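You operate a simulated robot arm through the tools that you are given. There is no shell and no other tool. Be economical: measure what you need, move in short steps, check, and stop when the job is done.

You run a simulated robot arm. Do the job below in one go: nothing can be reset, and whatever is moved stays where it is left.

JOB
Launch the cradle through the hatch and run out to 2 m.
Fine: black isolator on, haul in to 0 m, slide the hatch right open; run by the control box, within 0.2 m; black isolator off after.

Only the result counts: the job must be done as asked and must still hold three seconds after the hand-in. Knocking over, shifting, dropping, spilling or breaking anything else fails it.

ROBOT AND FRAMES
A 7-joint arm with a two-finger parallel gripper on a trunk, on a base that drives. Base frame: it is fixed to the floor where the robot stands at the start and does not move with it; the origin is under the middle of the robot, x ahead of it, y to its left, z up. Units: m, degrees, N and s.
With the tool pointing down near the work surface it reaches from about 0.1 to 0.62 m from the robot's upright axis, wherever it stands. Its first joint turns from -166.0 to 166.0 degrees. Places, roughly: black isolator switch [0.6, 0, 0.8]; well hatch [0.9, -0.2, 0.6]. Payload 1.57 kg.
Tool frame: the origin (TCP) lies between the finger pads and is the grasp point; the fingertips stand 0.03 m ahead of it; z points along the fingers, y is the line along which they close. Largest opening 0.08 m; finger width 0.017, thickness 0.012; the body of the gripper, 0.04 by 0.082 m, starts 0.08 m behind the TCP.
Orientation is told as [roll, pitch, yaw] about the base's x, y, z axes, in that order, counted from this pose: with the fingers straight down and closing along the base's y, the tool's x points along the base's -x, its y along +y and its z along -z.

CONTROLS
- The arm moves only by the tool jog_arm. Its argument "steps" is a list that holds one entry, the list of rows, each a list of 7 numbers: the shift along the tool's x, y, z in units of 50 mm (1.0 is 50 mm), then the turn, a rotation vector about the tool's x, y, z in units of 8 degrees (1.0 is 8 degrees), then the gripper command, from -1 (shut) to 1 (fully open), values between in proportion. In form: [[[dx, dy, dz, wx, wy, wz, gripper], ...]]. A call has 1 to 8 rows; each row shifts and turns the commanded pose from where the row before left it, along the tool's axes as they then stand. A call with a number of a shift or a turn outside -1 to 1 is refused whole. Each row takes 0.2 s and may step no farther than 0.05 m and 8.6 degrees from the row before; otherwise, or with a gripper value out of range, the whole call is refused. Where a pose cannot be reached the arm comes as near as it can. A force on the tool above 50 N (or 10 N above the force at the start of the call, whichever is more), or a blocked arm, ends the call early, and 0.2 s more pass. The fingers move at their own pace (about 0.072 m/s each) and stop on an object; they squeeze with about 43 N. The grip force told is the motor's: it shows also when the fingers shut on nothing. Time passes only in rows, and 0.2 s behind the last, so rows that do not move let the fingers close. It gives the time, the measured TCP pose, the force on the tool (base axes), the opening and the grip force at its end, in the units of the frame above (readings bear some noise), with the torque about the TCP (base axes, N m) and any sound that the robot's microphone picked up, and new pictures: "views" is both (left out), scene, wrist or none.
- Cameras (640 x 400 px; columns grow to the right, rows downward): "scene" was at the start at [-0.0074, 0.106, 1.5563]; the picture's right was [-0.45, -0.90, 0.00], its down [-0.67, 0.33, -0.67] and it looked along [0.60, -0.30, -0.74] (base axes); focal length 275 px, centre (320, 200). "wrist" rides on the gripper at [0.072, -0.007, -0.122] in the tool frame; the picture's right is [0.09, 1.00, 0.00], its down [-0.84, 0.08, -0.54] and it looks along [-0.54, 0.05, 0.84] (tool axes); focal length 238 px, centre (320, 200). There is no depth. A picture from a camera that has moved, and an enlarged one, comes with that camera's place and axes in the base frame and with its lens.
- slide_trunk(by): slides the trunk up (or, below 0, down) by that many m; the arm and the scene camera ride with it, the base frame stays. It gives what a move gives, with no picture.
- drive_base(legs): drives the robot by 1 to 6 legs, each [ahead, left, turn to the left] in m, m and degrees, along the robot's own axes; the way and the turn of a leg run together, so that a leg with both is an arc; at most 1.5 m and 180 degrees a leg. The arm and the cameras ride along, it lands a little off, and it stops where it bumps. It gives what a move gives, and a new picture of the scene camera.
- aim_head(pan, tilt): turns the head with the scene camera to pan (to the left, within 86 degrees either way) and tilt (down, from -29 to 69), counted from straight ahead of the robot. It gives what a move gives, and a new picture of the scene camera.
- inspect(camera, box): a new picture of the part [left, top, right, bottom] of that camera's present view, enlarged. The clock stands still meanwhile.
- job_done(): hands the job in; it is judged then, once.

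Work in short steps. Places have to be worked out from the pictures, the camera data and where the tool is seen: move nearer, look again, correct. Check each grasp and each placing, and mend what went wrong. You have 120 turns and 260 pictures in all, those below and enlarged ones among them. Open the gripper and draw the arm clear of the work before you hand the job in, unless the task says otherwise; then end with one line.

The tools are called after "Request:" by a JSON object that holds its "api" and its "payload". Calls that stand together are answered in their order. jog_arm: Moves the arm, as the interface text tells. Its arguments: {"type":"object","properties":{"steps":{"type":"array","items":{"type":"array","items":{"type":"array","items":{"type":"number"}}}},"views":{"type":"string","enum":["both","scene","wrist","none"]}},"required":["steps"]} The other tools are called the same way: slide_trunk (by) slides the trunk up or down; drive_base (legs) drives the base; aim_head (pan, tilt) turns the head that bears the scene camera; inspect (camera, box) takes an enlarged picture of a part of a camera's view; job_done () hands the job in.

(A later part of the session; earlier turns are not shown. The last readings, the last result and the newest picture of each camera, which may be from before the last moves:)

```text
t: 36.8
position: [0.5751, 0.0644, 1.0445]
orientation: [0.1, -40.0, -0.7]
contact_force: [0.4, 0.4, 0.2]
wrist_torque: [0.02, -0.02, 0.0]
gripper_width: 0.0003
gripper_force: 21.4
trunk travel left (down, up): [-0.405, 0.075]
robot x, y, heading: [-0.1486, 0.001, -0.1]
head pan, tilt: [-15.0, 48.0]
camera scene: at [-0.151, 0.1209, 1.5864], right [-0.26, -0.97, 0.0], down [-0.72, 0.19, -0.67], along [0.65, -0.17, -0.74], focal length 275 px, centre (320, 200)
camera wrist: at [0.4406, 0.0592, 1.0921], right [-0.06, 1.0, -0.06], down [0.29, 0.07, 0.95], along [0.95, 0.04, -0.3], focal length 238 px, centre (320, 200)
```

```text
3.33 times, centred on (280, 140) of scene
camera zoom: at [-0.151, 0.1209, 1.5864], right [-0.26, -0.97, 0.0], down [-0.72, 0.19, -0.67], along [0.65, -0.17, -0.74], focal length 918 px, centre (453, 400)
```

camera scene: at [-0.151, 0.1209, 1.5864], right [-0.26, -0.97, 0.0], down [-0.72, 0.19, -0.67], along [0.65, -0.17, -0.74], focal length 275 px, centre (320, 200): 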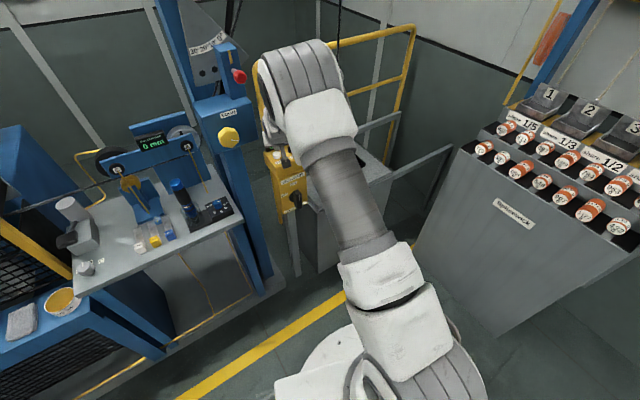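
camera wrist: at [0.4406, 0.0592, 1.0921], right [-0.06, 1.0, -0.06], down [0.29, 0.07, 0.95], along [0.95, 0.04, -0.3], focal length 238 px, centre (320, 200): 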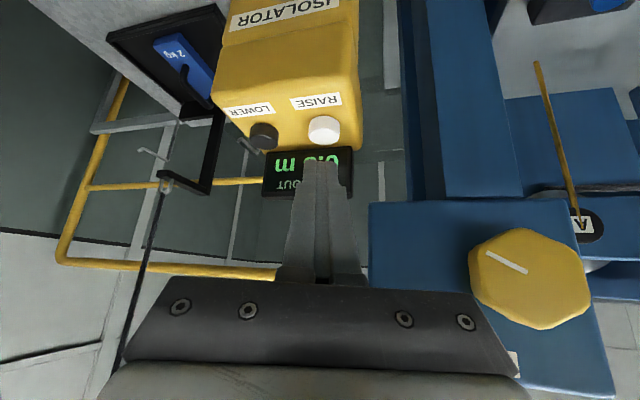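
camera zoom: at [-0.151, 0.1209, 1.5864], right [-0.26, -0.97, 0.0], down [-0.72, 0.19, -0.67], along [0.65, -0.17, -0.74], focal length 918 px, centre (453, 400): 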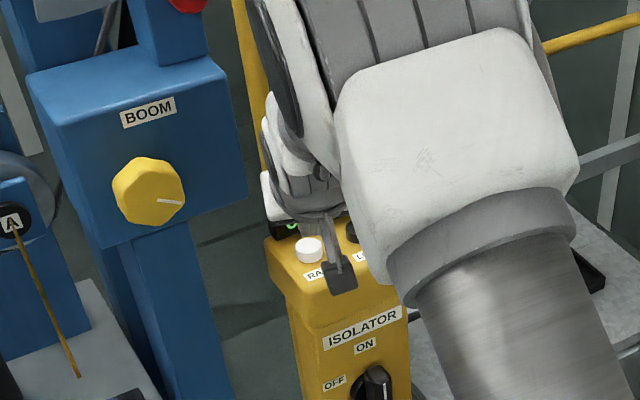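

Refined: RAISE ≈ (0.605, 0.065, 0.987). I'll step down 30 mm toward it and watch the force.

Request:
{"api": "jog_arm", "payload": {"steps": [[[0.13, 0, 0.28, 0, 0, 0, -1], [0.13, 0, 0.28, 0, 0, 0, -1]]]}}

```text
t: 37.4
position: [0.5819, 0.0663, 1.015]
orientation: [0.2, -39.9, -0.8]
contact_force: [0.0, 0.4, 0.1]
wrist_torque: [0.0, 0.01, -0.05]
gripper_width: 0.0
gripper_force: 20.7
trunk travel left (down, up): [-0.405, 0.075]
robot x, y, heading: [-0.1464, 0.0021, 0.0]
head pan, tilt: [-15.0, 48.0]
camera scene: at [-0.151, 0.1208, 1.5864], right [-0.26, -0.97, 0.0], down [-0.72, 0.19, -0.67], along [0.65, -0.17, -0.74], focal length 275 px, centre (320, 200)
camera wrist: at [0.4481, 0.0597, 1.0631], right [-0.06, 1.0, -0.06], down [0.29, 0.07, 0.95], along [0.95, 0.04, -0.3], focal length 238 px, centre (320, 200)
```

scene: 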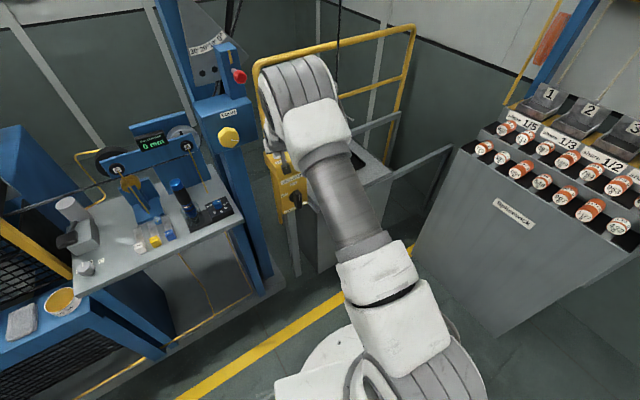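
wrist: 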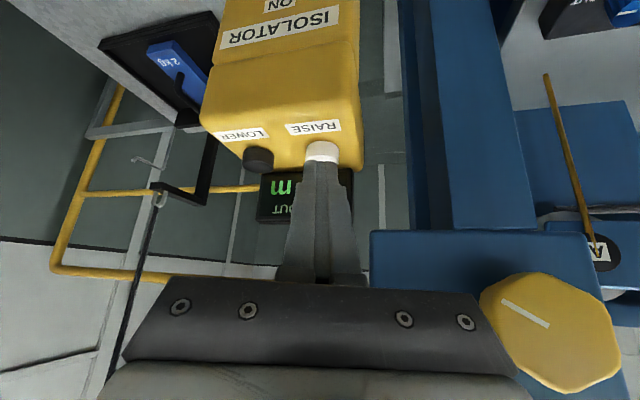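

Nearly touching. Continuing straight down in 6 mm rows until contact.

Request:
{"api": "jog_arm", "payload": {"steps": [[[0.077, 0, 0.092, 0, 0, 0, -1], [0.077, 0, 0.092, 0, 0, 0, -1]]], "views": "wrist"}}

```text
t: 38.0
position: [0.5817, 0.0648, 1.0039]
orientation: [0.1, -40.0, -0.7]
contact_force: [0.6, 0.1, -0.1]
wrist_torque: [0.01, 0.01, 0.0]
gripper_width: 0.0
gripper_force: 20.9
trunk travel left (down, up): [-0.405, 0.075]
robot x, y, heading: [-0.1526, 0.001, -0.2]
head pan, tilt: [-15.0, 48.0]
camera wrist: at [0.4483, 0.059, 1.0512], right [-0.06, 1.0, -0.06], down [0.29, 0.07, 0.95], along [0.95, 0.04, -0.3], focal length 238 px, centre (320, 200)
```

wrist: 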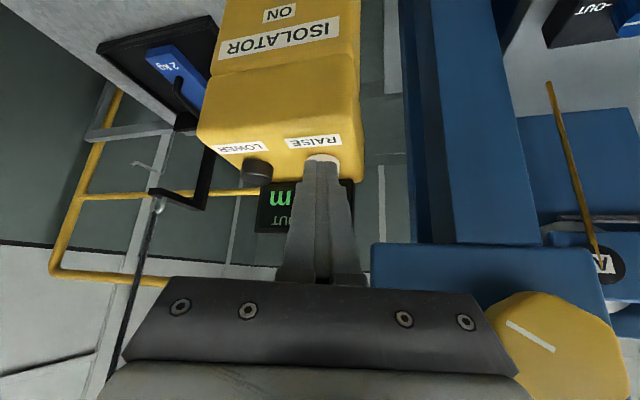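

Request:
{"api": "jog_arm", "payload": {"steps": [[[0.077, 0, 0.092, 0, 0, 0, -1], [0.077, 0, 0.092, 0, 0, 0, -1]]], "views": "wrist"}}

```text
t: 38.6
position: [0.5818, 0.0646, 0.9916]
orientation: [0.2, -40.0, -0.7]
contact_force: [0.5, -0.1, 0.6]
wrist_torque: [-0.03, -0.01, 0.0]
gripper_width: 0.0
gripper_force: 21.5
trunk travel left (down, up): [-0.405, 0.075]
robot x, y, heading: [-0.1488, 0.0037, -0.2]
head pan, tilt: [-15.0, 48.0]
camera wrist: at [0.4484, 0.0593, 1.0385], right [-0.06, 1.0, -0.06], down [0.29, 0.07, 0.95], along [0.95, 0.04, -0.3], focal length 238 px, centre (320, 200)
```

wrist: 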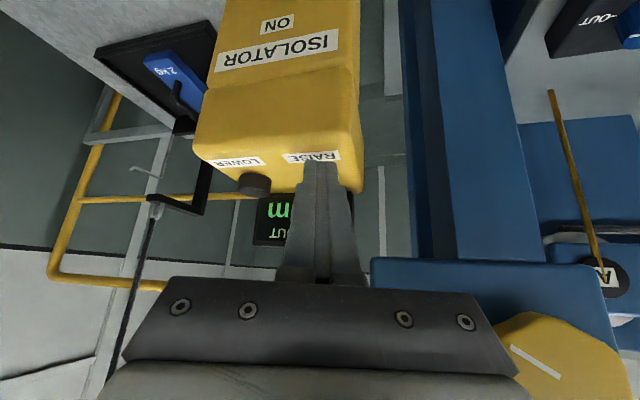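

No contact; triangulating again from consecutive wrist views puts the buttons farther ahead (RAISE ≈ (0.633, 0.066, 0.965)). I'll go up 20 mm, forward 32 mm, then recheck.

Request:
{"api": "jog_arm", "payload": {"steps": [[[-0.257, 0, -0.306, 0, 0, 0, -1], [-0.49, 0.02, 0.41, 0, 0, 0, -1]]], "views": "wrist"}}

Request:
{"api": "inspect", "payload": {"camera": "scene", "box": [240, 120, 320, 190]}}

```text
t: 39.2
position: [0.6141, 0.0674, 1.0125]
orientation: [0.1, -39.9, -0.8]
contact_force: [0.9, 1.0, 0.6]
wrist_torque: [-0.02, 0.01, 0.0]
gripper_width: 0.0
gripper_force: 21.6
trunk travel left (down, up): [-0.405, 0.075]
robot x, y, heading: [-0.1471, 0.0004, -0.1]
head pan, tilt: [-15.0, 48.0]
camera wrist: at [0.4807, 0.0598, 1.0595], right [-0.06, 1.0, -0.06], down [0.29, 0.07, 0.95], along [0.95, 0.04, -0.3], focal length 238 px, centre (320, 200)
```

wrist: 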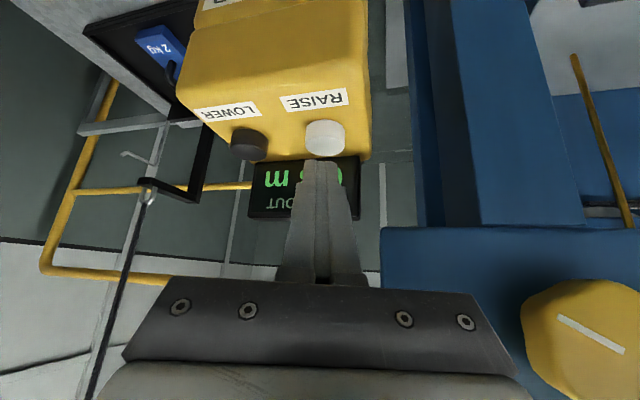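

```text
5.71 times, centred on (280, 155) of scene
camera zoom: at [-0.1512, 0.1208, 1.5863], right [-0.26, -0.97, 0.0], down [-0.72, 0.19, -0.67], along [0.65, -0.17, -0.74], focal length 1574 px, centre (549, 457)
```

zoom: 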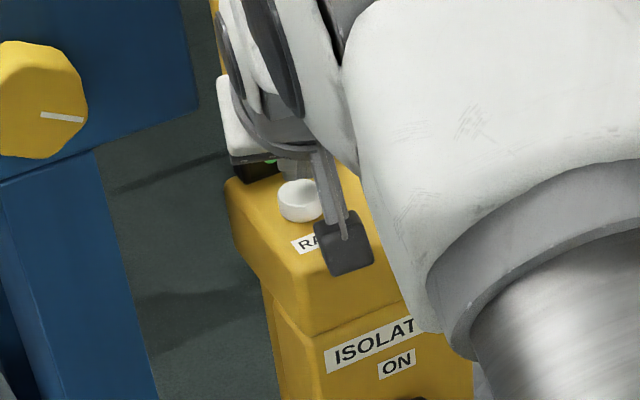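

The fingertips are just above RAISE. Going down in 7 mm rows, shifted 3 mm left.

Request:
{"api": "jog_arm", "payload": {"steps": [[[0.05, 0.06, 0.15, 0, 0, 0, -1], [0.09, 0, 0.107, 0, 0, 0, -1], [0.09, 0, 0.107, 0, 0, 0, -1]]], "views": "wrist"}}

```text
t: 40.0
position: [0.6187, 0.0698, 0.9957]
orientation: [0.2, -40.5, -0.8]
contact_force: [-0.1, -2.4, 13.7]
wrist_torque: [-0.06, -0.2, -0.03]
gripper_width: 0.0
gripper_force: 21.4
trunk travel left (down, up): [-0.405, 0.075]
robot x, y, heading: [-0.1484, 0.0026, -0.3]
head pan, tilt: [-15.0, 48.0]
heard: click
camera wrist: at [0.4837, 0.0633, 1.0416], right [-0.06, 1.0, -0.06], down [0.29, 0.07, 0.96], along [0.96, 0.04, -0.29], focal length 238 px, centre (320, 200)
```

wrist: 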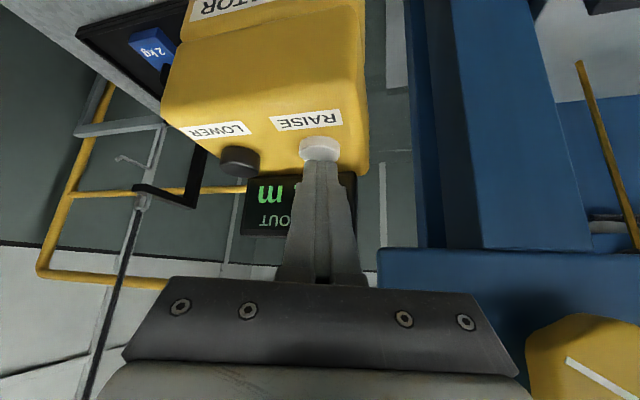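

Click heard. I'll hold for 0.6 s and see whether the cradle rises.

Request:
{"api": "jog_arm", "payload": {"steps": [[[0, 0, 0, 0, 0, 0, -1], [0, 0, 0, 0, 0, 0, -1]]], "views": "both"}}

```text
t: 40.6
position: [0.6174, 0.0703, 0.995]
orientation: [0.2, -40.5, -0.7]
contact_force: [6.2, -2.4, 19.5]
wrist_torque: [-0.09, -0.44, -0.06]
gripper_width: 0.0
gripper_force: 21.2
trunk travel left (down, up): [-0.405, 0.075]
robot x, y, heading: [-0.1511, -0.0037, -0.2]
head pan, tilt: [-15.0, 48.0]
camera scene: at [-0.1525, 0.1204, 1.5865], right [-0.26, -0.97, 0.0], down [-0.72, 0.19, -0.67], along [0.65, -0.17, -0.74], focal length 275 px, centre (320, 200)
camera wrist: at [0.4836, 0.0633, 1.0408], right [-0.06, 1.0, -0.06], down [0.29, 0.07, 0.96], along [0.96, 0.04, -0.29], focal length 238 px, centre (320, 200)
```

scene: 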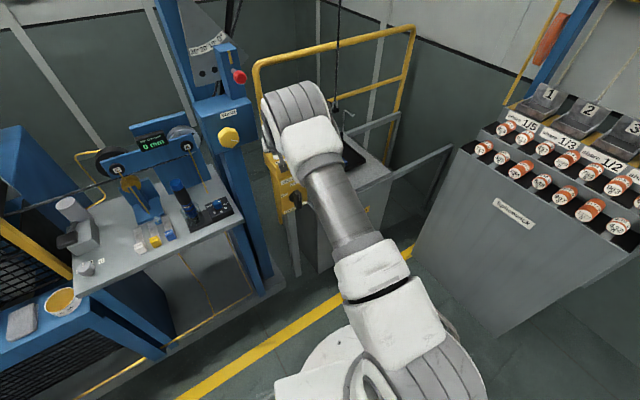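
wrist: 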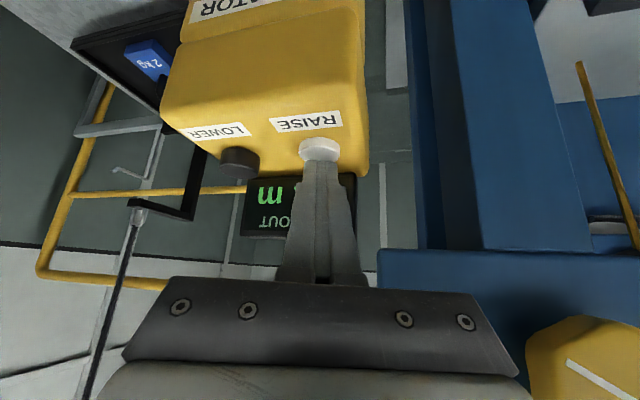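

The hook has begun to rise, so holding RAISE works. Holding another 1.6 s.

Request:
{"api": "jog_arm", "payload": {"steps": [[[0, 0, 0, 0, 0, 0, -1], [0, 0, 0, 0, 0, 0, -1], [0, 0, 0, 0, 0, 0, -1], [0, 0, 0, 0, 0, 0, -1], [0, 0, 0, 0, 0, 0, -1]]], "views": "wrist"}}

```text
t: 41.8
position: [0.6168, 0.0697, 0.9938]
orientation: [0.3, -40.3, -0.8]
contact_force: [6.4, -3.9, 20.1]
wrist_torque: [-0.09, -0.47, -0.09]
gripper_width: 0.0
gripper_force: 21.6
trunk travel left (down, up): [-0.405, 0.075]
robot x, y, heading: [-0.1487, 0.0001, -0.2]
head pan, tilt: [-15.0, 48.0]
camera wrist: at [0.4832, 0.0635, 1.0406], right [-0.06, 1.0, -0.06], down [0.29, 0.07, 0.95], along [0.96, 0.04, -0.29], focal length 238 px, centre (320, 200)
```

wrist: 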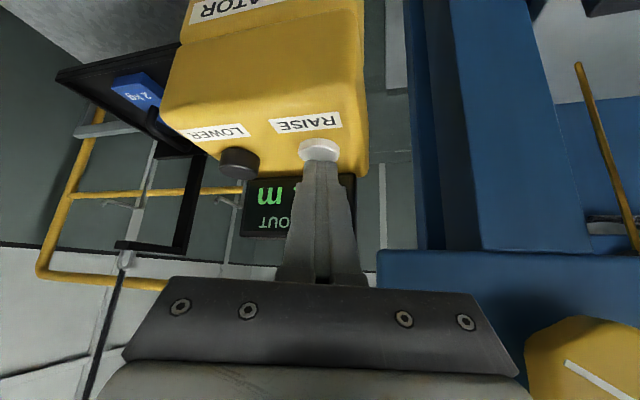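

Rising at roughly 0.07 m/s. Holding another 1.2 s.

Request:
{"api": "jog_arm", "payload": {"steps": [[[0, 0, 0, 0, 0, 0, -1], [0, 0, 0, 0, 0, 0, -1], [0, 0, 0, 0, 0, 0, -1], [0, 0, 0, 0, 0, 0, -1], [0, 0, 0, 0, 0, 0, -1]]], "views": "both"}}

Request:
{"api": "inspect", "payload": {"camera": "wrist", "box": [220, 160, 380, 250]}}

```text
t: 43.0
position: [0.6164, 0.0701, 0.9941]
orientation: [0.2, -40.3, -0.9]
contact_force: [5.9, -2.9, 20.6]
wrist_torque: [-0.06, -0.43, -0.07]
gripper_width: 0.0
gripper_force: 21.4
trunk travel left (down, up): [-0.405, 0.075]
robot x, y, heading: [-0.151, -0.0021, 0.1]
head pan, tilt: [-15.0, 48.0]
camera scene: at [-0.1529, 0.1202, 1.5864], right [-0.26, -0.97, 0.0], down [-0.72, 0.19, -0.67], along [0.65, -0.17, -0.74], focal length 275 px, centre (320, 200)
camera wrist: at [0.483, 0.0636, 1.0406], right [-0.06, 1.0, -0.06], down [0.29, 0.07, 0.95], along [0.96, 0.04, -0.29], focal length 238 px, centre (320, 200)
```

scene: 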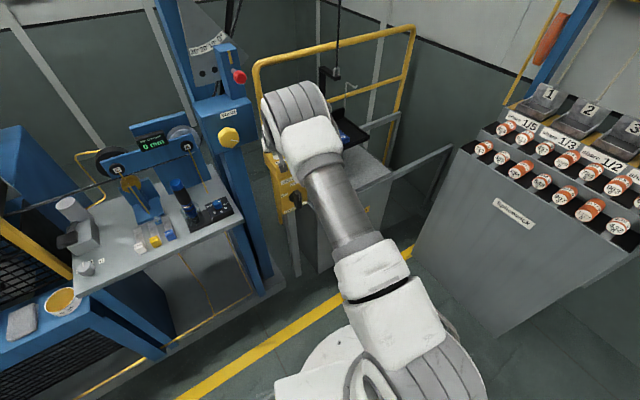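
wrist: 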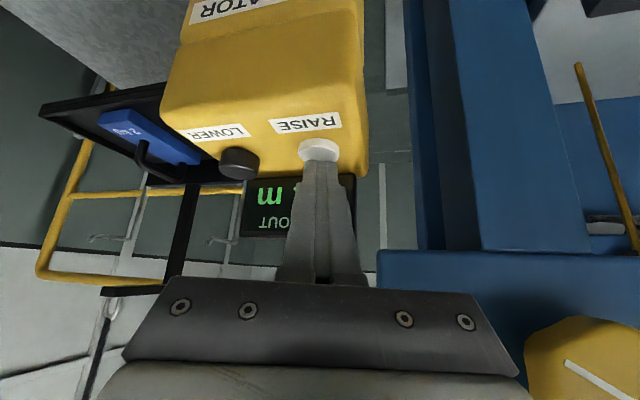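

```text
4.00 times, centred on (300, 205) of wrist
camera zoom: at [0.483, 0.0636, 1.0406], right [-0.06, 1.0, -0.06], down [0.29, 0.07, 0.95], along [0.96, 0.04, -0.29], focal length 953 px, centre (400, 180)
```

zoom: 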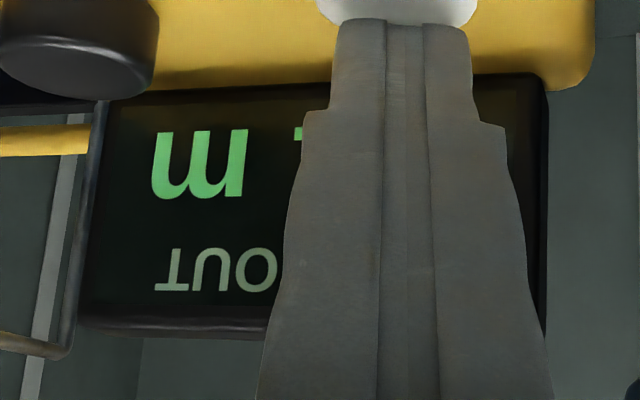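

Digits are hidden by the fingers; the cradle is well clear. I'll hold 0.8 s more, then lift to read the display.

Request:
{"api": "jog_arm", "payload": {"steps": [[[0, 0, 0, 0, 0, 0, -1], [0, 0, 0, 0, 0, 0, -1], [0, 0, 0, 0, 0, 0, -1], [0, 0, 0, 0, 0, 0, -1]]], "views": "none"}}

Request:
{"api": "jog_arm", "payload": {"steps": [[[-0.2, 0, -0.25, 0, 0, 0, -1], [-0.4, 0, -0.5, 0, 0, 0, -1], [-0.4, 0, -0.5, 0, 0, 0, -1]]], "views": "wrist"}}

```text
t: 44.0
position: [0.6167, 0.0697, 0.994]
orientation: [0.2, -40.3, -0.8]
contact_force: [5.0, -3.5, 22.0]
wrist_torque: [-0.09, -0.43, -0.06]
gripper_width: 0.0002
gripper_force: 21.3
trunk travel left (down, up): [-0.405, 0.075]
robot x, y, heading: [-0.1488, 0.0024, -0.2]
head pan, tilt: [-15.0, 48.0]
```

```text
t: 44.8
position: [0.6163, 0.0688, 1.0685]
orientation: [0.1, -39.8, -0.8]
contact_force: [-0.6, -0.9, 0.1]
wrist_torque: [0.03, 0.05, -0.02]
gripper_width: 0.0
gripper_force: 21.5
trunk travel left (down, up): [-0.405, 0.075]
robot x, y, heading: [-0.1503, -0.0005, 0.1]
head pan, tilt: [-15.0, 48.0]
camera wrist: at [0.4818, 0.0627, 1.1159], right [-0.06, 1.0, -0.06], down [0.3, 0.07, 0.95], along [0.95, 0.04, -0.3], focal length 238 px, centre (320, 200)
```

wrist: 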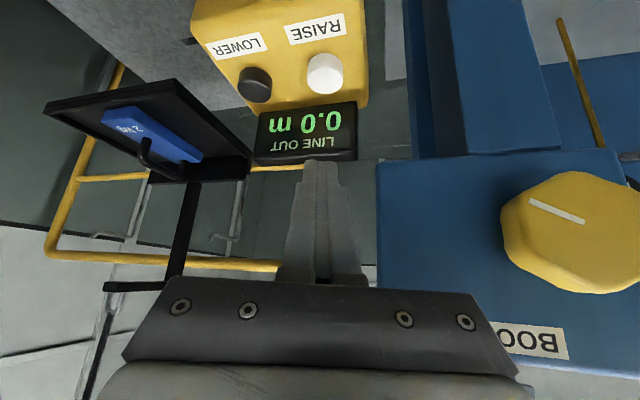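

Display reads 0.0 m. Now for the hatch: I'll back the base away and look at its rails and handle.

Request:
{"api": "drive_base", "payload": {"legs": [[-0.25, 0, 0]]}}

Request:
{"api": "aim_head", "payload": {"pan": -22, "tilt": 40}}

Request:
{"api": "inspect", "payload": {"camera": "scene", "box": [180, 80, 420, 280]}}

Request:
{"api": "jog_arm", "payload": {"steps": [[[0, 0, 0, 0, 0, 0, 0]]], "views": "wrist"}}

```text
t: 47.0
position: [0.3688, 0.0702, 1.0686]
orientation: [0.1, -40.0, -0.6]
contact_force: [-1.0, -0.4, 0.5]
wrist_torque: [0.02, 0.01, 0.0]
gripper_width: 0.0001
gripper_force: 21.0
trunk travel left (down, up): [-0.405, 0.075]
robot x, y, heading: [-0.3945, 0.0023, 0.1]
head pan, tilt: [-15.0, 48.0]
camera scene: at [-0.3994, 0.1208, 1.5864], right [-0.26, -0.97, 0.0], down [-0.72, 0.19, -0.67], along [0.65, -0.17, -0.74], focal length 275 px, centre (320, 200)
```

scene: 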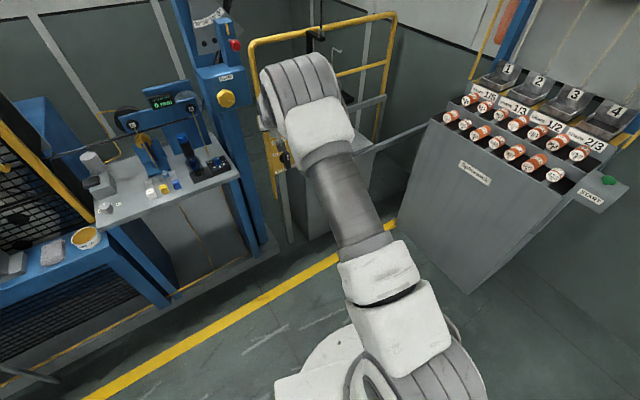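

```text
t: 47.7
position: [0.3681, 0.0684, 1.069]
orientation: [0.1, -39.9, -0.8]
contact_force: [0.8, -0.3, -0.1]
wrist_torque: [-0.01, 0.02, 0.02]
gripper_width: 0.0
gripper_force: 21.1
trunk travel left (down, up): [-0.405, 0.075]
robot x, y, heading: [-0.3984, 0.0013, 0.2]
head pan, tilt: [-22.0, 40.0]
camera scene: at [-0.3966, 0.1094, 1.5978], right [-0.37, -0.93, 0.0], down [-0.6, 0.24, -0.77], along [0.71, -0.29, -0.64], focal length 275 px, centre (320, 200)
```

scene: 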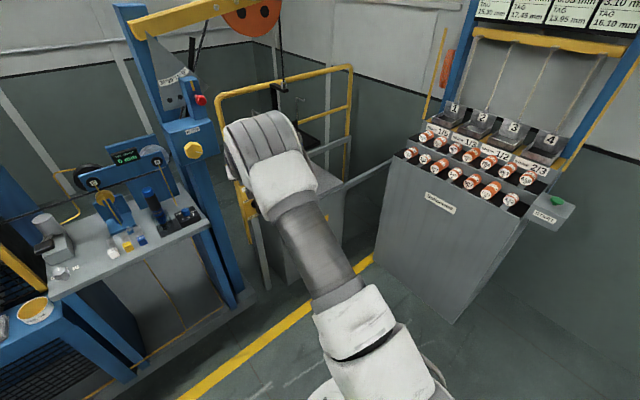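

```text
2.00 times, centred on (300, 180) of scene
camera zoom: at [-0.3966, 0.1094, 1.5978], right [-0.37, -0.93, 0.0], down [-0.6, 0.24, -0.77], along [0.71, -0.29, -0.64], focal length 551 px, centre (360, 240)
```

zoom: 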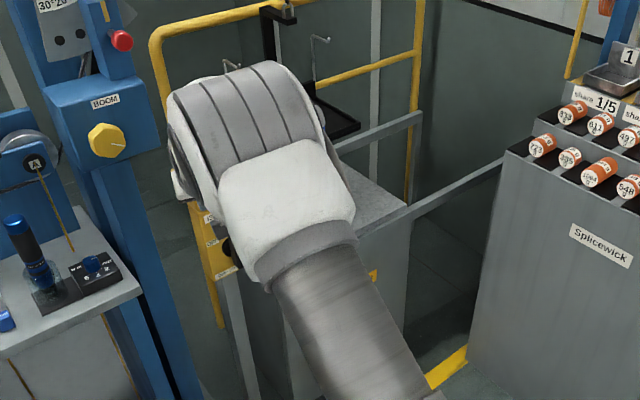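

```text
t: 48.1
position: [0.3684, 0.0716, 1.0683]
orientation: [0.1, -39.9, -0.6]
contact_force: [-0.4, -0.9, -0.5]
wrist_torque: [-0.02, 0.01, -0.02]
gripper_width: 0.0399
gripper_force: 0.1
trunk travel left (down, up): [-0.405, 0.075]
robot x, y, heading: [-0.3986, 0.0042, 0.3]
head pan, tilt: [-22.0, 40.0]
camera wrist: at [0.2345, 0.0638, 1.1166], right [-0.06, 1.0, -0.06], down [0.29, 0.07, 0.95], along [0.95, 0.04, -0.3], focal length 238 px, centre (320, 200)
```

wrist: 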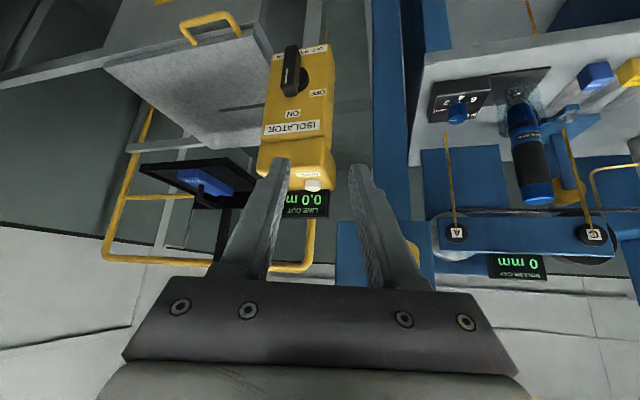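

Rails run to the right, so the lid slides that way, and the installation looks yawed ~15°. I'll drive right 0.3 m to see the hatch face-on.

Request:
{"api": "drive_base", "payload": {"legs": [[0, -0.3, 0]]}}

Request:
{"api": "jog_arm", "payload": {"steps": [[[0, 0, 0, 0, 0.4, 0, 1], [0, 0, 0, 0, 1, 0, 1], [0, 0, 0, 0, 1, 0, 1]]], "views": "wrist"}}

```text
t: 51.0
position: [0.3689, -0.2367, 1.0689]
orientation: [0.1, -40.0, -0.4]
contact_force: [-0.5, -0.3, -0.3]
wrist_torque: [0.02, 0.0, 0.01]
gripper_width: 0.0399
gripper_force: 0.1
trunk travel left (down, up): [-0.405, 0.075]
robot x, y, heading: [-0.3962, -0.3065, 0.1]
head pan, tilt: [-22.0, 40.0]
camera scene: at [-0.3961, -0.1991, 1.5978], right [-0.37, -0.93, 0.0], down [-0.6, 0.24, -0.77], along [0.71, -0.28, -0.64], focal length 275 px, centre (320, 200)
```

scene: 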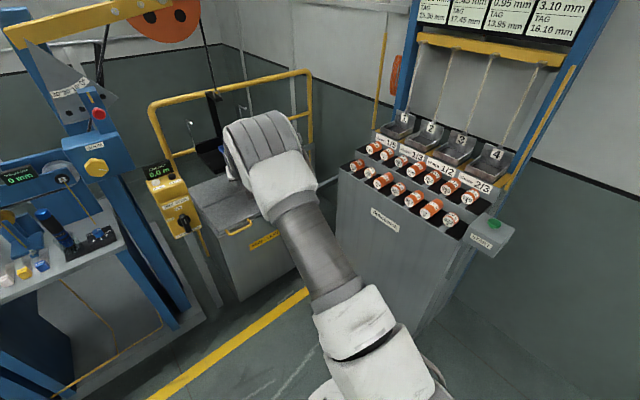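

```text
t: 51.8
position: [0.3689, -0.2365, 1.0688]
orientation: [0.1, -20.6, -0.5]
contact_force: [0.1, 1.1, 0.0]
wrist_torque: [-0.05, -0.01, 0.0]
gripper_width: 0.08
gripper_force: 0.0
trunk travel left (down, up): [-0.405, 0.075]
robot x, y, heading: [-0.394, -0.3072, 0.0]
head pan, tilt: [-22.0, 40.0]
camera wrist: at [0.258, -0.2436, 1.1578], right [-0.08, 1.0, -0.03], down [0.59, 0.07, 0.8], along [0.8, 0.04, -0.59], focal length 238 px, centre (320, 200)
```

wrist: 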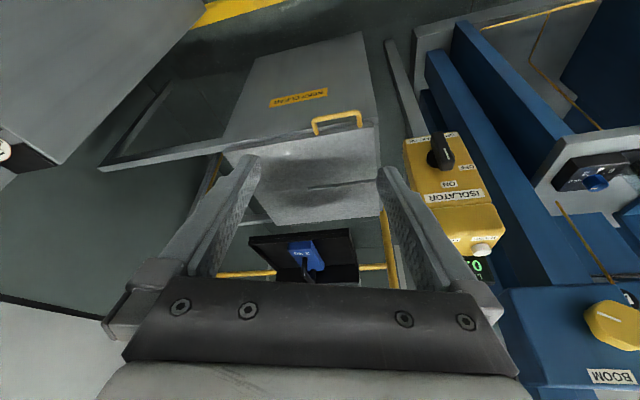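

The geometry is clear. The lid front edge runs from (0.617,-0.087) to (0.733,-0.48), the rails extend ~0.41 m farther right, and the handle is at ≈(0.59,-0.195,0.66). I'll retract the arm before driving closer.

Request:
{"api": "jog_arm", "payload": {"steps": [[[0.5, 0, 0, 0, 0.9, 0, 1], [0.5, 0, 0, 0, 0.9, 0, 1], [0.5, 0, 0, 0, 0.77, 0, 1], [0.95, 0, 0, 0, 0, 0, 1], [0.95, 0, 0, 0, 0, 0, 1], [0.95, 0, 0, 0, 0, 0, 1], [0.95, 0, 0, 0, 0, 0, 1], [0.9, 0, 0, 0, 0, 0, 1]]], "views": "none"}}

Request:
{"api": "jog_arm", "payload": {"steps": [[[0, 0, 0, 0, 0, 1, 1], [0, 0, 0, 0, 0, 1, 1], [0, 0, 0, 0, 0, 1, 1], [0, 0, 0, 0, 0, 1, 1], [0, 0, 0, 0, 0, 1, 1], [0, 0, 0, 0, 0, 1, 1], [0, 0, 0, 0, 0, 1, 1], [0, 0, 0, 0, 0, 1, 1]]], "views": "none"}}

Request:
{"api": "jog_arm", "payload": {"steps": [[[0, 0, 0, 0, 0, 1, 1], [0, 0, 0, 0, 0, 0.2, 1]]], "views": "scene"}}

```text
t: 53.6
position: [0.0599, -0.234, 1.0487]
orientation: [0.1, -0.3, -0.5]
contact_force: [0.5, 0.2, -0.2]
wrist_torque: [0.02, 0.02, -0.01]
gripper_width: 0.0801
gripper_force: 0.0
trunk travel left (down, up): [-0.405, 0.075]
robot x, y, heading: [-0.3971, -0.3077, 0.4]
head pan, tilt: [-22.0, 40.0]
```

```text
t: 55.4
position: [0.0613, -0.2344, 1.0498]
orientation: [0.1, 0.1, -64.6]
contact_force: [0.0, 0.0, 0.2]
wrist_torque: [-0.01, 0.01, 0.0]
gripper_width: 0.0801
gripper_force: 0.0
trunk travel left (down, up): [-0.405, 0.075]
robot x, y, heading: [-0.3999, -0.3067, -0.0]
head pan, tilt: [-22.0, 40.0]
```

```text
t: 56.0
position: [0.0602, -0.2343, 1.0504]
orientation: [0.3, 0.0, -74.3]
contact_force: [-0.5, 0.5, -0.5]
wrist_torque: [0.01, -0.02, -0.02]
gripper_width: 0.0799
gripper_force: 0.1
trunk travel left (down, up): [-0.405, 0.075]
robot x, y, heading: [-0.3956, -0.3086, 0.3]
head pan, tilt: [-22.0, 40.0]
camera scene: at [-0.3961, -0.199, 1.5978], right [-0.37, -0.93, 0.0], down [-0.6, 0.24, -0.77], along [0.71, -0.28, -0.64], focal length 275 px, centre (320, 200)
```

scene: 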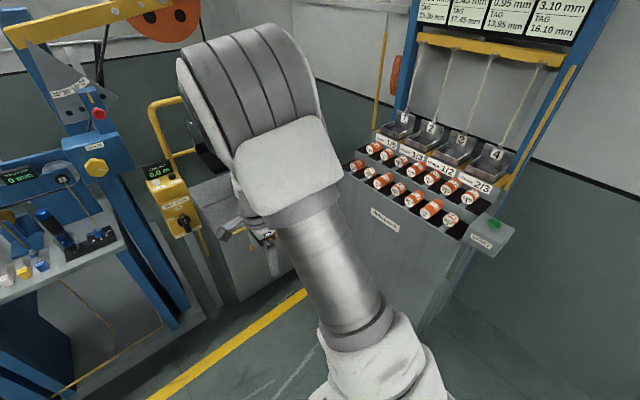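

Drive ahead 0.45 m and a little right, then lower the trunk partway and look.

Request:
{"api": "drive_base", "payload": {"legs": [[0.48, -0.05, 0]]}}

Request:
{"api": "slide_trunk", "payload": {"by": -0.2}}

Request:
{"api": "jog_arm", "payload": {"steps": [[[0, 0, 0, 0, 0, 0, 1]]], "views": "both"}}

```text
t: 59.7
position: [0.5403, -0.2812, 1.0504]
orientation: [0.3, 0.0, -73.9]
contact_force: [0.0, 0.0, 0.9]
wrist_torque: [0.0, -0.03, 0.04]
gripper_width: 0.0799
gripper_force: 0.1
trunk travel left (down, up): [-0.405, 0.075]
robot x, y, heading: [0.0815, -0.3575, 0.3]
head pan, tilt: [-22.0, 40.0]
camera scene: at [0.0834, -0.247, 1.5978], right [-0.37, -0.93, 0.0], down [-0.6, 0.24, -0.77], along [0.71, -0.28, -0.64], focal length 275 px, centre (320, 200)
```

scene: 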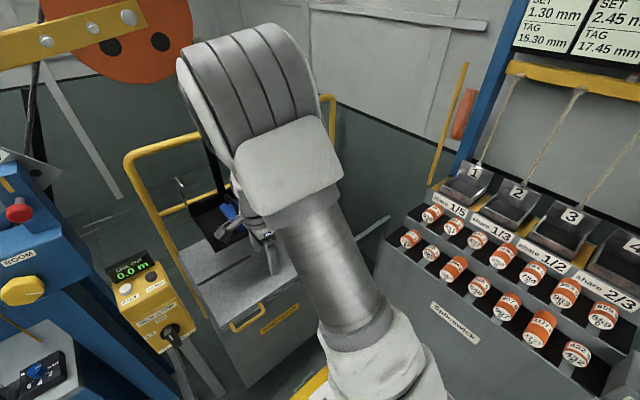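

```text
t: 61.9
position: [0.5405, -0.281, 0.8507]
orientation: [0.3, 0.0, -73.9]
contact_force: [-0.7, 0.0, -0.6]
wrist_torque: [0.01, 0.02, 0.0]
gripper_width: 0.08
gripper_force: 0.2
trunk travel left (down, up): [-0.205, 0.275]
robot x, y, heading: [0.082, -0.3593, -0.0]
head pan, tilt: [-22.0, 40.0]
```

```text
t: 62.2
position: [0.5404, -0.2804, 0.8502]
orientation: [0.3, 0.0, -74.0]
contact_force: [-0.4, 0.4, -0.7]
wrist_torque: [-0.03, -0.03, 0.0]
gripper_width: 0.08
gripper_force: 0.1
trunk travel left (down, up): [-0.205, 0.275]
robot x, y, heading: [0.0826, -0.3584, 0.6]
head pan, tilt: [-22.0, 40.0]
camera scene: at [0.0833, -0.247, 1.3978], right [-0.37, -0.93, 0.0], down [-0.6, 0.24, -0.77], along [0.71, -0.28, -0.64], focal length 275 px, centre (320, 200)
camera wrist: at [0.5134, -0.2149, 0.9722], right [0.93, 0.36, 0.0], down [0.3, -0.78, 0.54], along [0.2, -0.5, -0.84], focal length 238 px, centre (320, 200)
```

scene: 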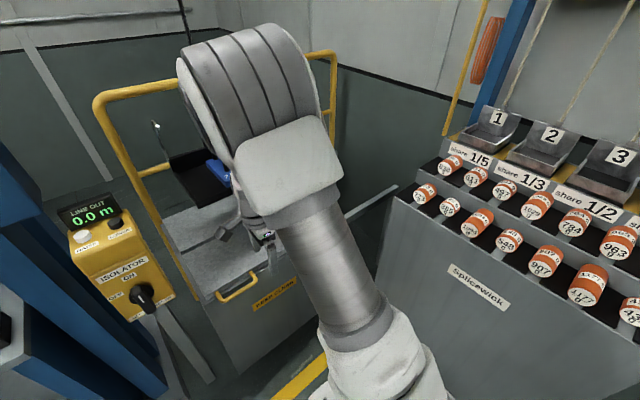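
wrist: 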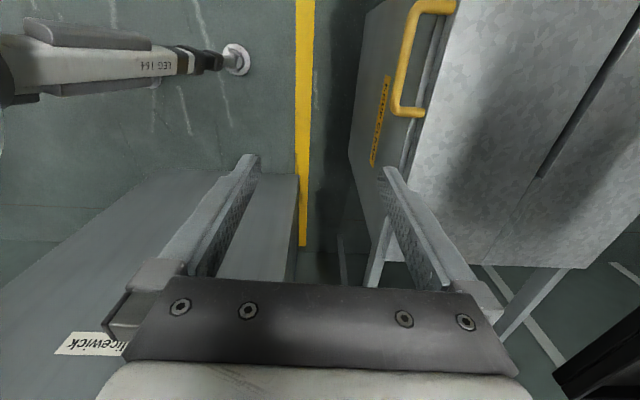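

The handle shows in both views. I'll zoom in to fix its position and height.

Request:
{"api": "inspect", "payload": {"camera": "scene", "box": [190, 240, 310, 320]}}

Request:
{"api": "inspect", "payload": {"camera": "wrist", "box": [340, 0, 500, 140]}}

```text
5.00 times, centred on (250, 280) of scene
camera zoom: at [0.0833, -0.247, 1.3978], right [-0.37, -0.93, 0.0], down [-0.6, 0.24, -0.77], along [0.71, -0.28, -0.64], focal length 1377 px, centre (670, -200)
```

zoom: 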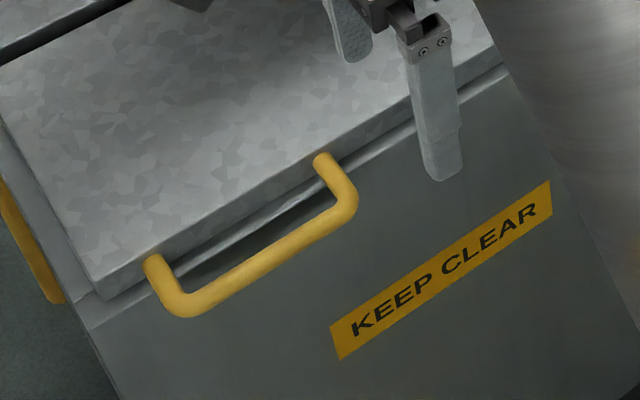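

```text
2.86 times, centred on (420, 70) of wrist
camera zoom: at [0.5134, -0.2149, 0.9722], right [0.93, 0.36, 0.0], down [0.3, -0.78, 0.54], along [0.2, -0.5, -0.84], focal length 681 px, centre (34, 571)
```

zoom: 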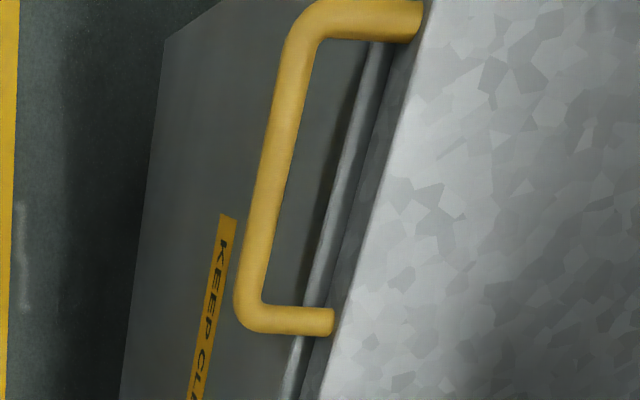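

Handle bar centre ≈ (0.622, -0.19, 0.618), ends about ±55 mm, with ~40 mm clearance to the lid. To have reach for the whole travel I'll shift the arm left, drive 0.11 m ahead, and use a partial opening.

Request:
{"api": "jog_arm", "payload": {"steps": [[[0.95, -0.07, 0, 0, 0, 0, 0.1], [0.94, -0.07, 0, 0, 0, 0, 0.1]]], "views": "none"}}

Request:
{"api": "drive_base", "payload": {"legs": [[0.11, 0, 0]]}}

Request:
{"api": "jog_arm", "payload": {"steps": [[[0, 0, 0.5, 0, 0, 0, 0.1], [0, 0, 0.5, 0, 0, 0, 0.1]]], "views": "both"}}

```text
t: 62.9
position: [0.5084, -0.192, 0.8479]
orientation: [0.3, 0.0, -73.9]
contact_force: [-0.2, 0.4, 0.7]
wrist_torque: [-0.02, -0.01, -0.02]
gripper_width: 0.0441
gripper_force: 0.2
trunk travel left (down, up): [-0.205, 0.275]
robot x, y, heading: [0.0807, -0.358, 0.3]
head pan, tilt: [-22.0, 40.0]
```

```text
t: 64.2
position: [0.6163, -0.1911, 0.8489]
orientation: [0.3, 0.0, -73.9]
contact_force: [0.6, 0.0, -0.3]
wrist_torque: [-0.04, 0.01, 0.02]
gripper_width: 0.044
gripper_force: 0.1
trunk travel left (down, up): [-0.205, 0.275]
robot x, y, heading: [0.1909, -0.3558, 0.7]
head pan, tilt: [-22.0, 40.0]
camera scene: at [0.1908, -0.2464, 1.3978], right [-0.37, -0.93, 0.0], down [-0.6, 0.24, -0.77], along [0.71, -0.28, -0.64], focal length 275 px, centre (320, 200)
```

scene: 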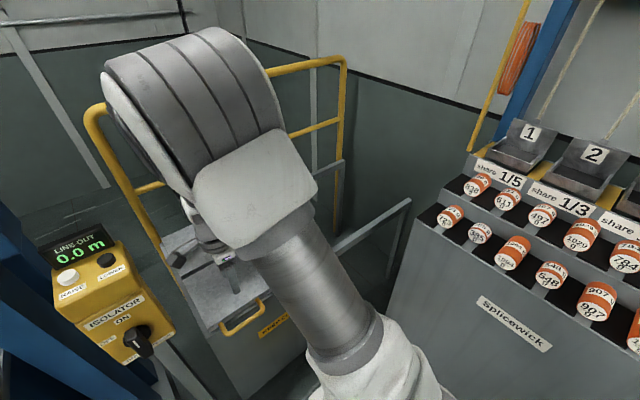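

```text
t: 64.8
position: [0.6161, -0.1913, 0.7974]
orientation: [0.2, 0.0, -74.0]
contact_force: [-0.5, -0.6, 0.5]
wrist_torque: [0.0, 0.01, 0.0]
gripper_width: 0.044
gripper_force: 0.1
trunk travel left (down, up): [-0.205, 0.275]
robot x, y, heading: [0.1905, -0.358, 0.2]
head pan, tilt: [-22.0, 40.0]
camera scene: at [0.1908, -0.2464, 1.3978], right [-0.37, -0.93, 0.0], down [-0.6, 0.24, -0.77], along [0.71, -0.28, -0.64], focal length 275 px, centre (320, 200)
camera wrist: at [0.5896, -0.1256, 0.9195], right [0.93, 0.36, 0.0], down [0.3, -0.78, 0.54], along [0.2, -0.5, -0.84], focal length 238 px, centre (320, 200)
```

scene: 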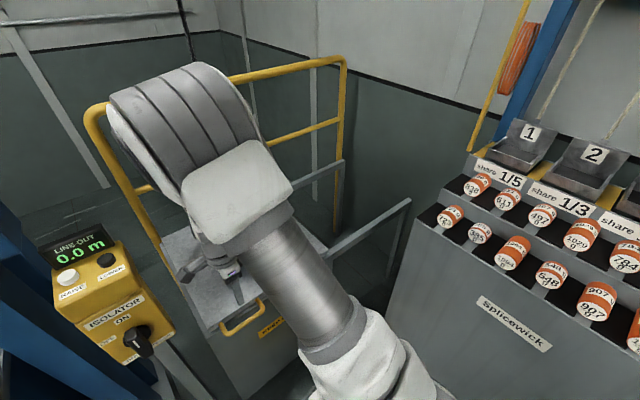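
wrist: 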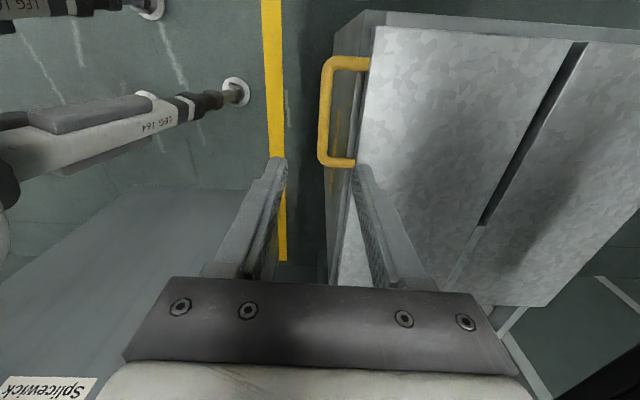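

The bar lies between the fingers in line with the TCP. Descending 0.12 m, then checking.

Request:
{"api": "jog_arm", "payload": {"steps": [[[0, 0, 0.6, 0, 0, 0, 0.1], [0, 0, 0.6, 0, 0, 0, 0.1], [0, 0, 0.6, 0, 0, 0, 0.1], [0, 0, 0.6, 0, 0, 0, 0.1]]], "views": "both"}}

Request:
{"api": "inspect", "payload": {"camera": "wrist", "box": [220, 80, 420, 280]}}

```text
t: 65.8
position: [0.6171, -0.1912, 0.6779]
orientation: [0.3, 0.0, -74.0]
contact_force: [0.0, -0.5, -0.7]
wrist_torque: [0.04, 0.0, -0.01]
gripper_width: 0.044
gripper_force: 0.1
trunk travel left (down, up): [-0.205, 0.275]
robot x, y, heading: [0.1881, -0.3568, 0.1]
head pan, tilt: [-22.0, 40.0]
camera scene: at [0.1907, -0.2464, 1.3979], right [-0.37, -0.93, 0.0], down [-0.6, 0.24, -0.77], along [0.71, -0.28, -0.64], focal length 275 px, centre (320, 200)
camera wrist: at [0.59, -0.125, 0.8007], right [0.93, 0.36, 0.01], down [0.3, -0.78, 0.54], along [0.2, -0.5, -0.84], focal length 238 px, centre (320, 200)
```

scene: 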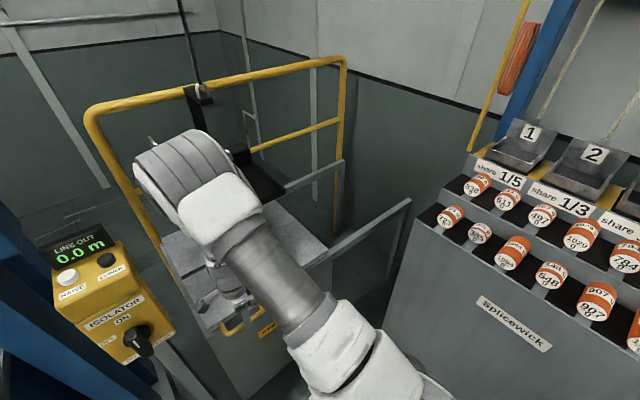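
wrist: 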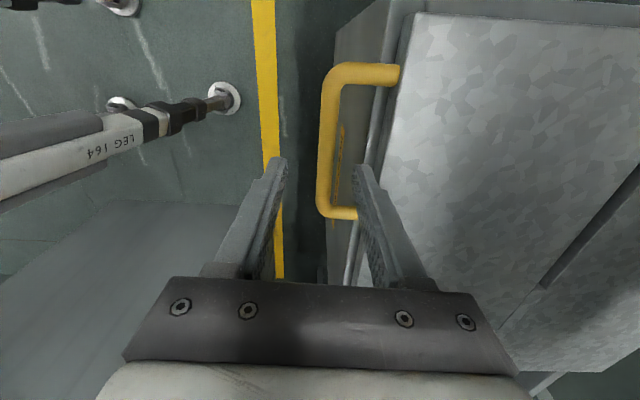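

```text
2.00 times, centred on (320, 180) of wrist
camera zoom: at [0.59, -0.125, 0.8007], right [0.93, 0.36, 0.01], down [0.3, -0.78, 0.54], along [0.2, -0.5, -0.84], focal length 477 px, centre (320, 240)
```

zoom: 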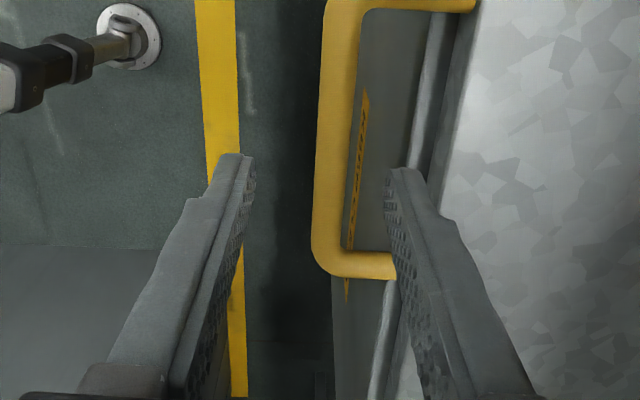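

The inner finger will pass between bar and lid. Descending 55 mm slowly, then closing.

Request:
{"api": "jog_arm", "payload": {"steps": [[[0, 0, 0.3, 0, 0, 0, 0.1], [0, 0, 0.3, 0, 0, 0, 0.1], [0, 0, 0.3, 0, 0, 0, 0.1], [0, 0, 0.25, 0, 0, 0, 0.1]]], "views": "wrist"}}

```text
t: 66.8
position: [0.6164, -0.1918, 0.6215]
orientation: [0.3, 0.0, -74.1]
contact_force: [0.2, 0.3, -0.2]
wrist_torque: [-0.03, -0.01, -0.05]
gripper_width: 0.0438
gripper_force: 0.0
trunk travel left (down, up): [-0.205, 0.275]
robot x, y, heading: [0.1897, -0.3553, 0.4]
head pan, tilt: [-22.0, 40.0]
camera wrist: at [0.5898, -0.125, 0.7429], right [0.93, 0.36, 0.01], down [0.3, -0.78, 0.54], along [0.2, -0.5, -0.84], focal length 238 px, centre (320, 200)
```

wrist: 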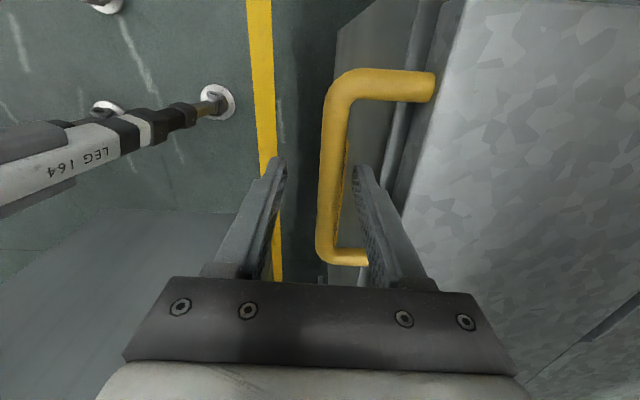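

Fingers straddle the bar freely. Closing.

Request:
{"api": "jog_arm", "payload": {"steps": [[[0, 0, 0, 0, 0, 0, -1], [0, 0, 0, 0, 0, 0, -1], [0, 0, 0, 0, 0, 0, -1]]], "views": "wrist"}}

```text
t: 67.6
position: [0.6224, -0.1891, 0.6211]
orientation: [1.0, 0.0, -73.9]
contact_force: [32.3, 10.8, -5.3]
wrist_torque: [0.27, -0.21, 0.55]
gripper_width: 0.0146
gripper_force: 30.6
trunk travel left (down, up): [-0.205, 0.275]
robot x, y, heading: [0.1893, -0.3544, 0.2]
head pan, tilt: [-22.0, 40.0]
camera wrist: at [0.5946, -0.1234, 0.7439], right [0.93, 0.36, 0.02], down [0.3, -0.78, 0.54], along [0.21, -0.5, -0.84], focal length 238 px, centre (320, 200)
```

wrist: 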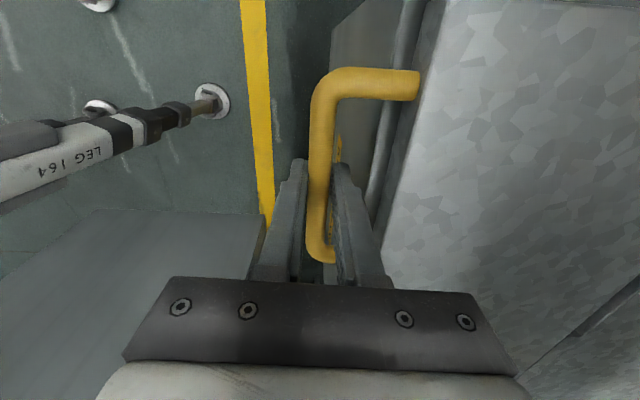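

Bar gripped (14.6 mm). I'll relieve the sideways load and pull along the rail, -tool x.

Request:
{"api": "jog_arm", "payload": {"steps": [[[0, 0.1, 0, 0, 0, 0, -1], [-0.3, 0, 0, 0, 0, 0, -1], [-0.4, 0, 0, 0, 0, 0, -1], [-0.4, 0, 0, 0, 0, 0, -1]]], "views": "wrist"}}

```text
t: 68.6
position: [0.6417, -0.242, 0.6218]
orientation: [0.9, -0.1, -74.0]
contact_force: [23.3, 5.6, 16.8]
wrist_torque: [0.56, -0.11, 0.48]
gripper_width: 0.0142
gripper_force: 30.4
trunk travel left (down, up): [-0.205, 0.275]
robot x, y, heading: [0.1952, -0.3515, 0.2]
head pan, tilt: [-22.0, 40.0]
camera wrist: at [0.6125, -0.1763, 0.7437], right [0.93, 0.36, 0.01], down [0.3, -0.78, 0.54], along [0.21, -0.5, -0.84], focal length 238 px, centre (320, 200)
```

wrist: 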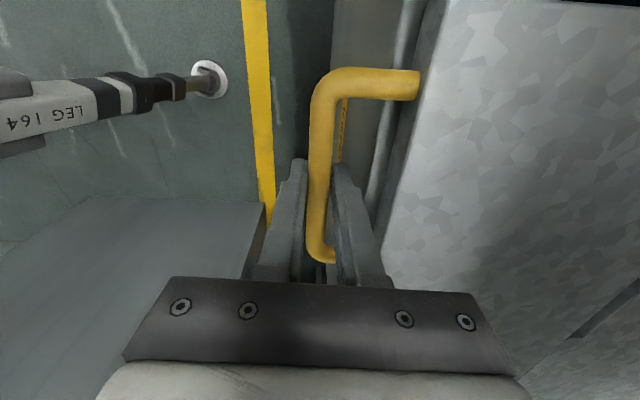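

The hatch slides with the handle. The rail runs about 20° rather than 16°, so I'll add a small y component and continue.

Request:
{"api": "jog_arm", "payload": {"steps": [[[-0.5, 0.08, 0, 0, 0, 0, -1], [-0.5, 0.05, 0, 0, 0, 0, -1], [-0.5, 0.05, 0, 0, 0, 0, -1], [-0.5, 0.05, 0, 0, 0, 0, -1]]], "views": "both"}}

```text
t: 69.6
position: [0.6718, -0.3379, 0.6191]
orientation: [-0.2, 0.2, -73.9]
contact_force: [-9.1, -5.4, 7.5]
wrist_torque: [0.7, 0.33, 0.49]
gripper_width: 0.0142
gripper_force: 30.7
trunk travel left (down, up): [-0.205, 0.275]
robot x, y, heading: [0.1909, -0.3575, 0.2]
head pan, tilt: [-22.0, 40.0]
camera scene: at [0.19, -0.2468, 1.3976], right [-0.37, -0.93, 0.0], down [-0.6, 0.24, -0.77], along [0.71, -0.28, -0.64], focal length 275 px, centre (320, 200)
camera wrist: at [0.646, -0.2716, 0.7421], right [0.93, 0.36, 0.0], down [0.31, -0.78, 0.54], along [0.19, -0.5, -0.84], focal length 238 px, centre (320, 200)
```

scene: 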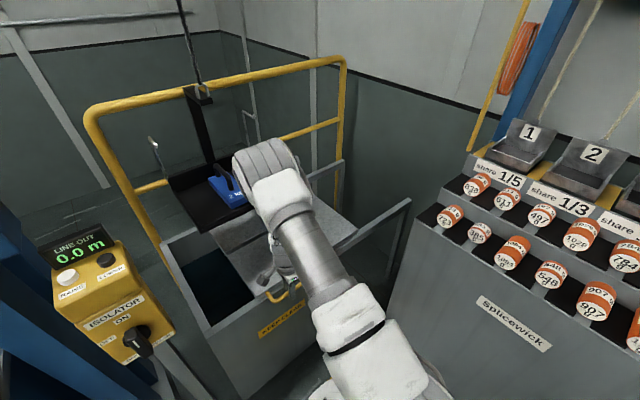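
wrist: 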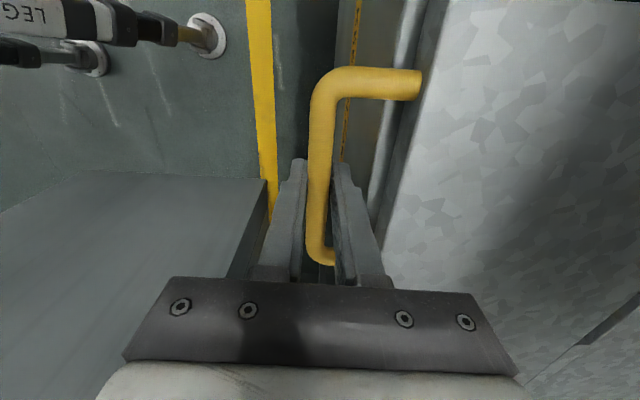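

Moving well; the well is opening. Continuing another 0.1 m.

Request:
{"api": "jog_arm", "payload": {"steps": [[[-0.5, 0.0, 0, 0, 0, 0, -1], [-0.5, 0.01, 0, 0, 0, 0, -1], [-0.5, 0.01, 0, 0, 0, 0, -1], [-0.5, 0.01, 0, 0, 0, 0, -1]]], "views": "both"}}

```text
t: 70.6
position: [0.7035, -0.4343, 0.6185]
orientation: [0.1, 0.0, -74.0]
contact_force: [-17.2, -8.6, -9.9]
wrist_torque: [0.41, 0.23, 0.51]
gripper_width: 0.0146
gripper_force: 30.6
trunk travel left (down, up): [-0.205, 0.275]
robot x, y, heading: [0.1925, -0.3572, 0.5]
head pan, tilt: [-22.0, 40.0]
camera scene: at [0.191, -0.2469, 1.3976], right [-0.37, -0.93, 0.0], down [-0.6, 0.24, -0.77], along [0.71, -0.28, -0.64], focal length 275 px, centre (320, 200)
camera wrist: at [0.6765, -0.3675, 0.742], right [0.93, 0.36, 0.0], down [0.3, -0.78, 0.54], along [0.2, -0.51, -0.84], focal length 238 px, centre (320, 200)
```

scene: 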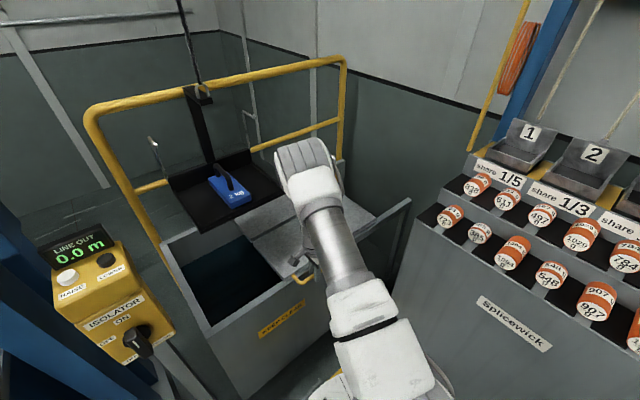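
wrist: 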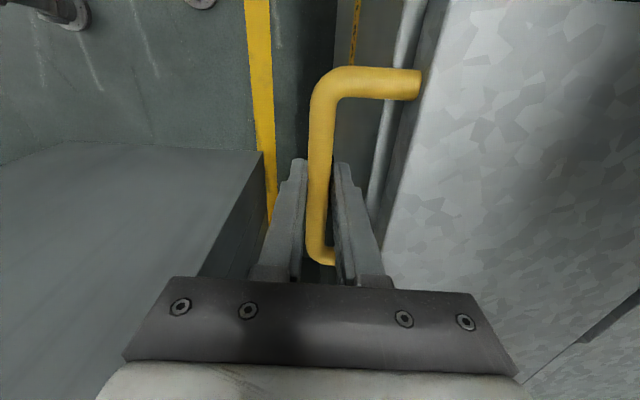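

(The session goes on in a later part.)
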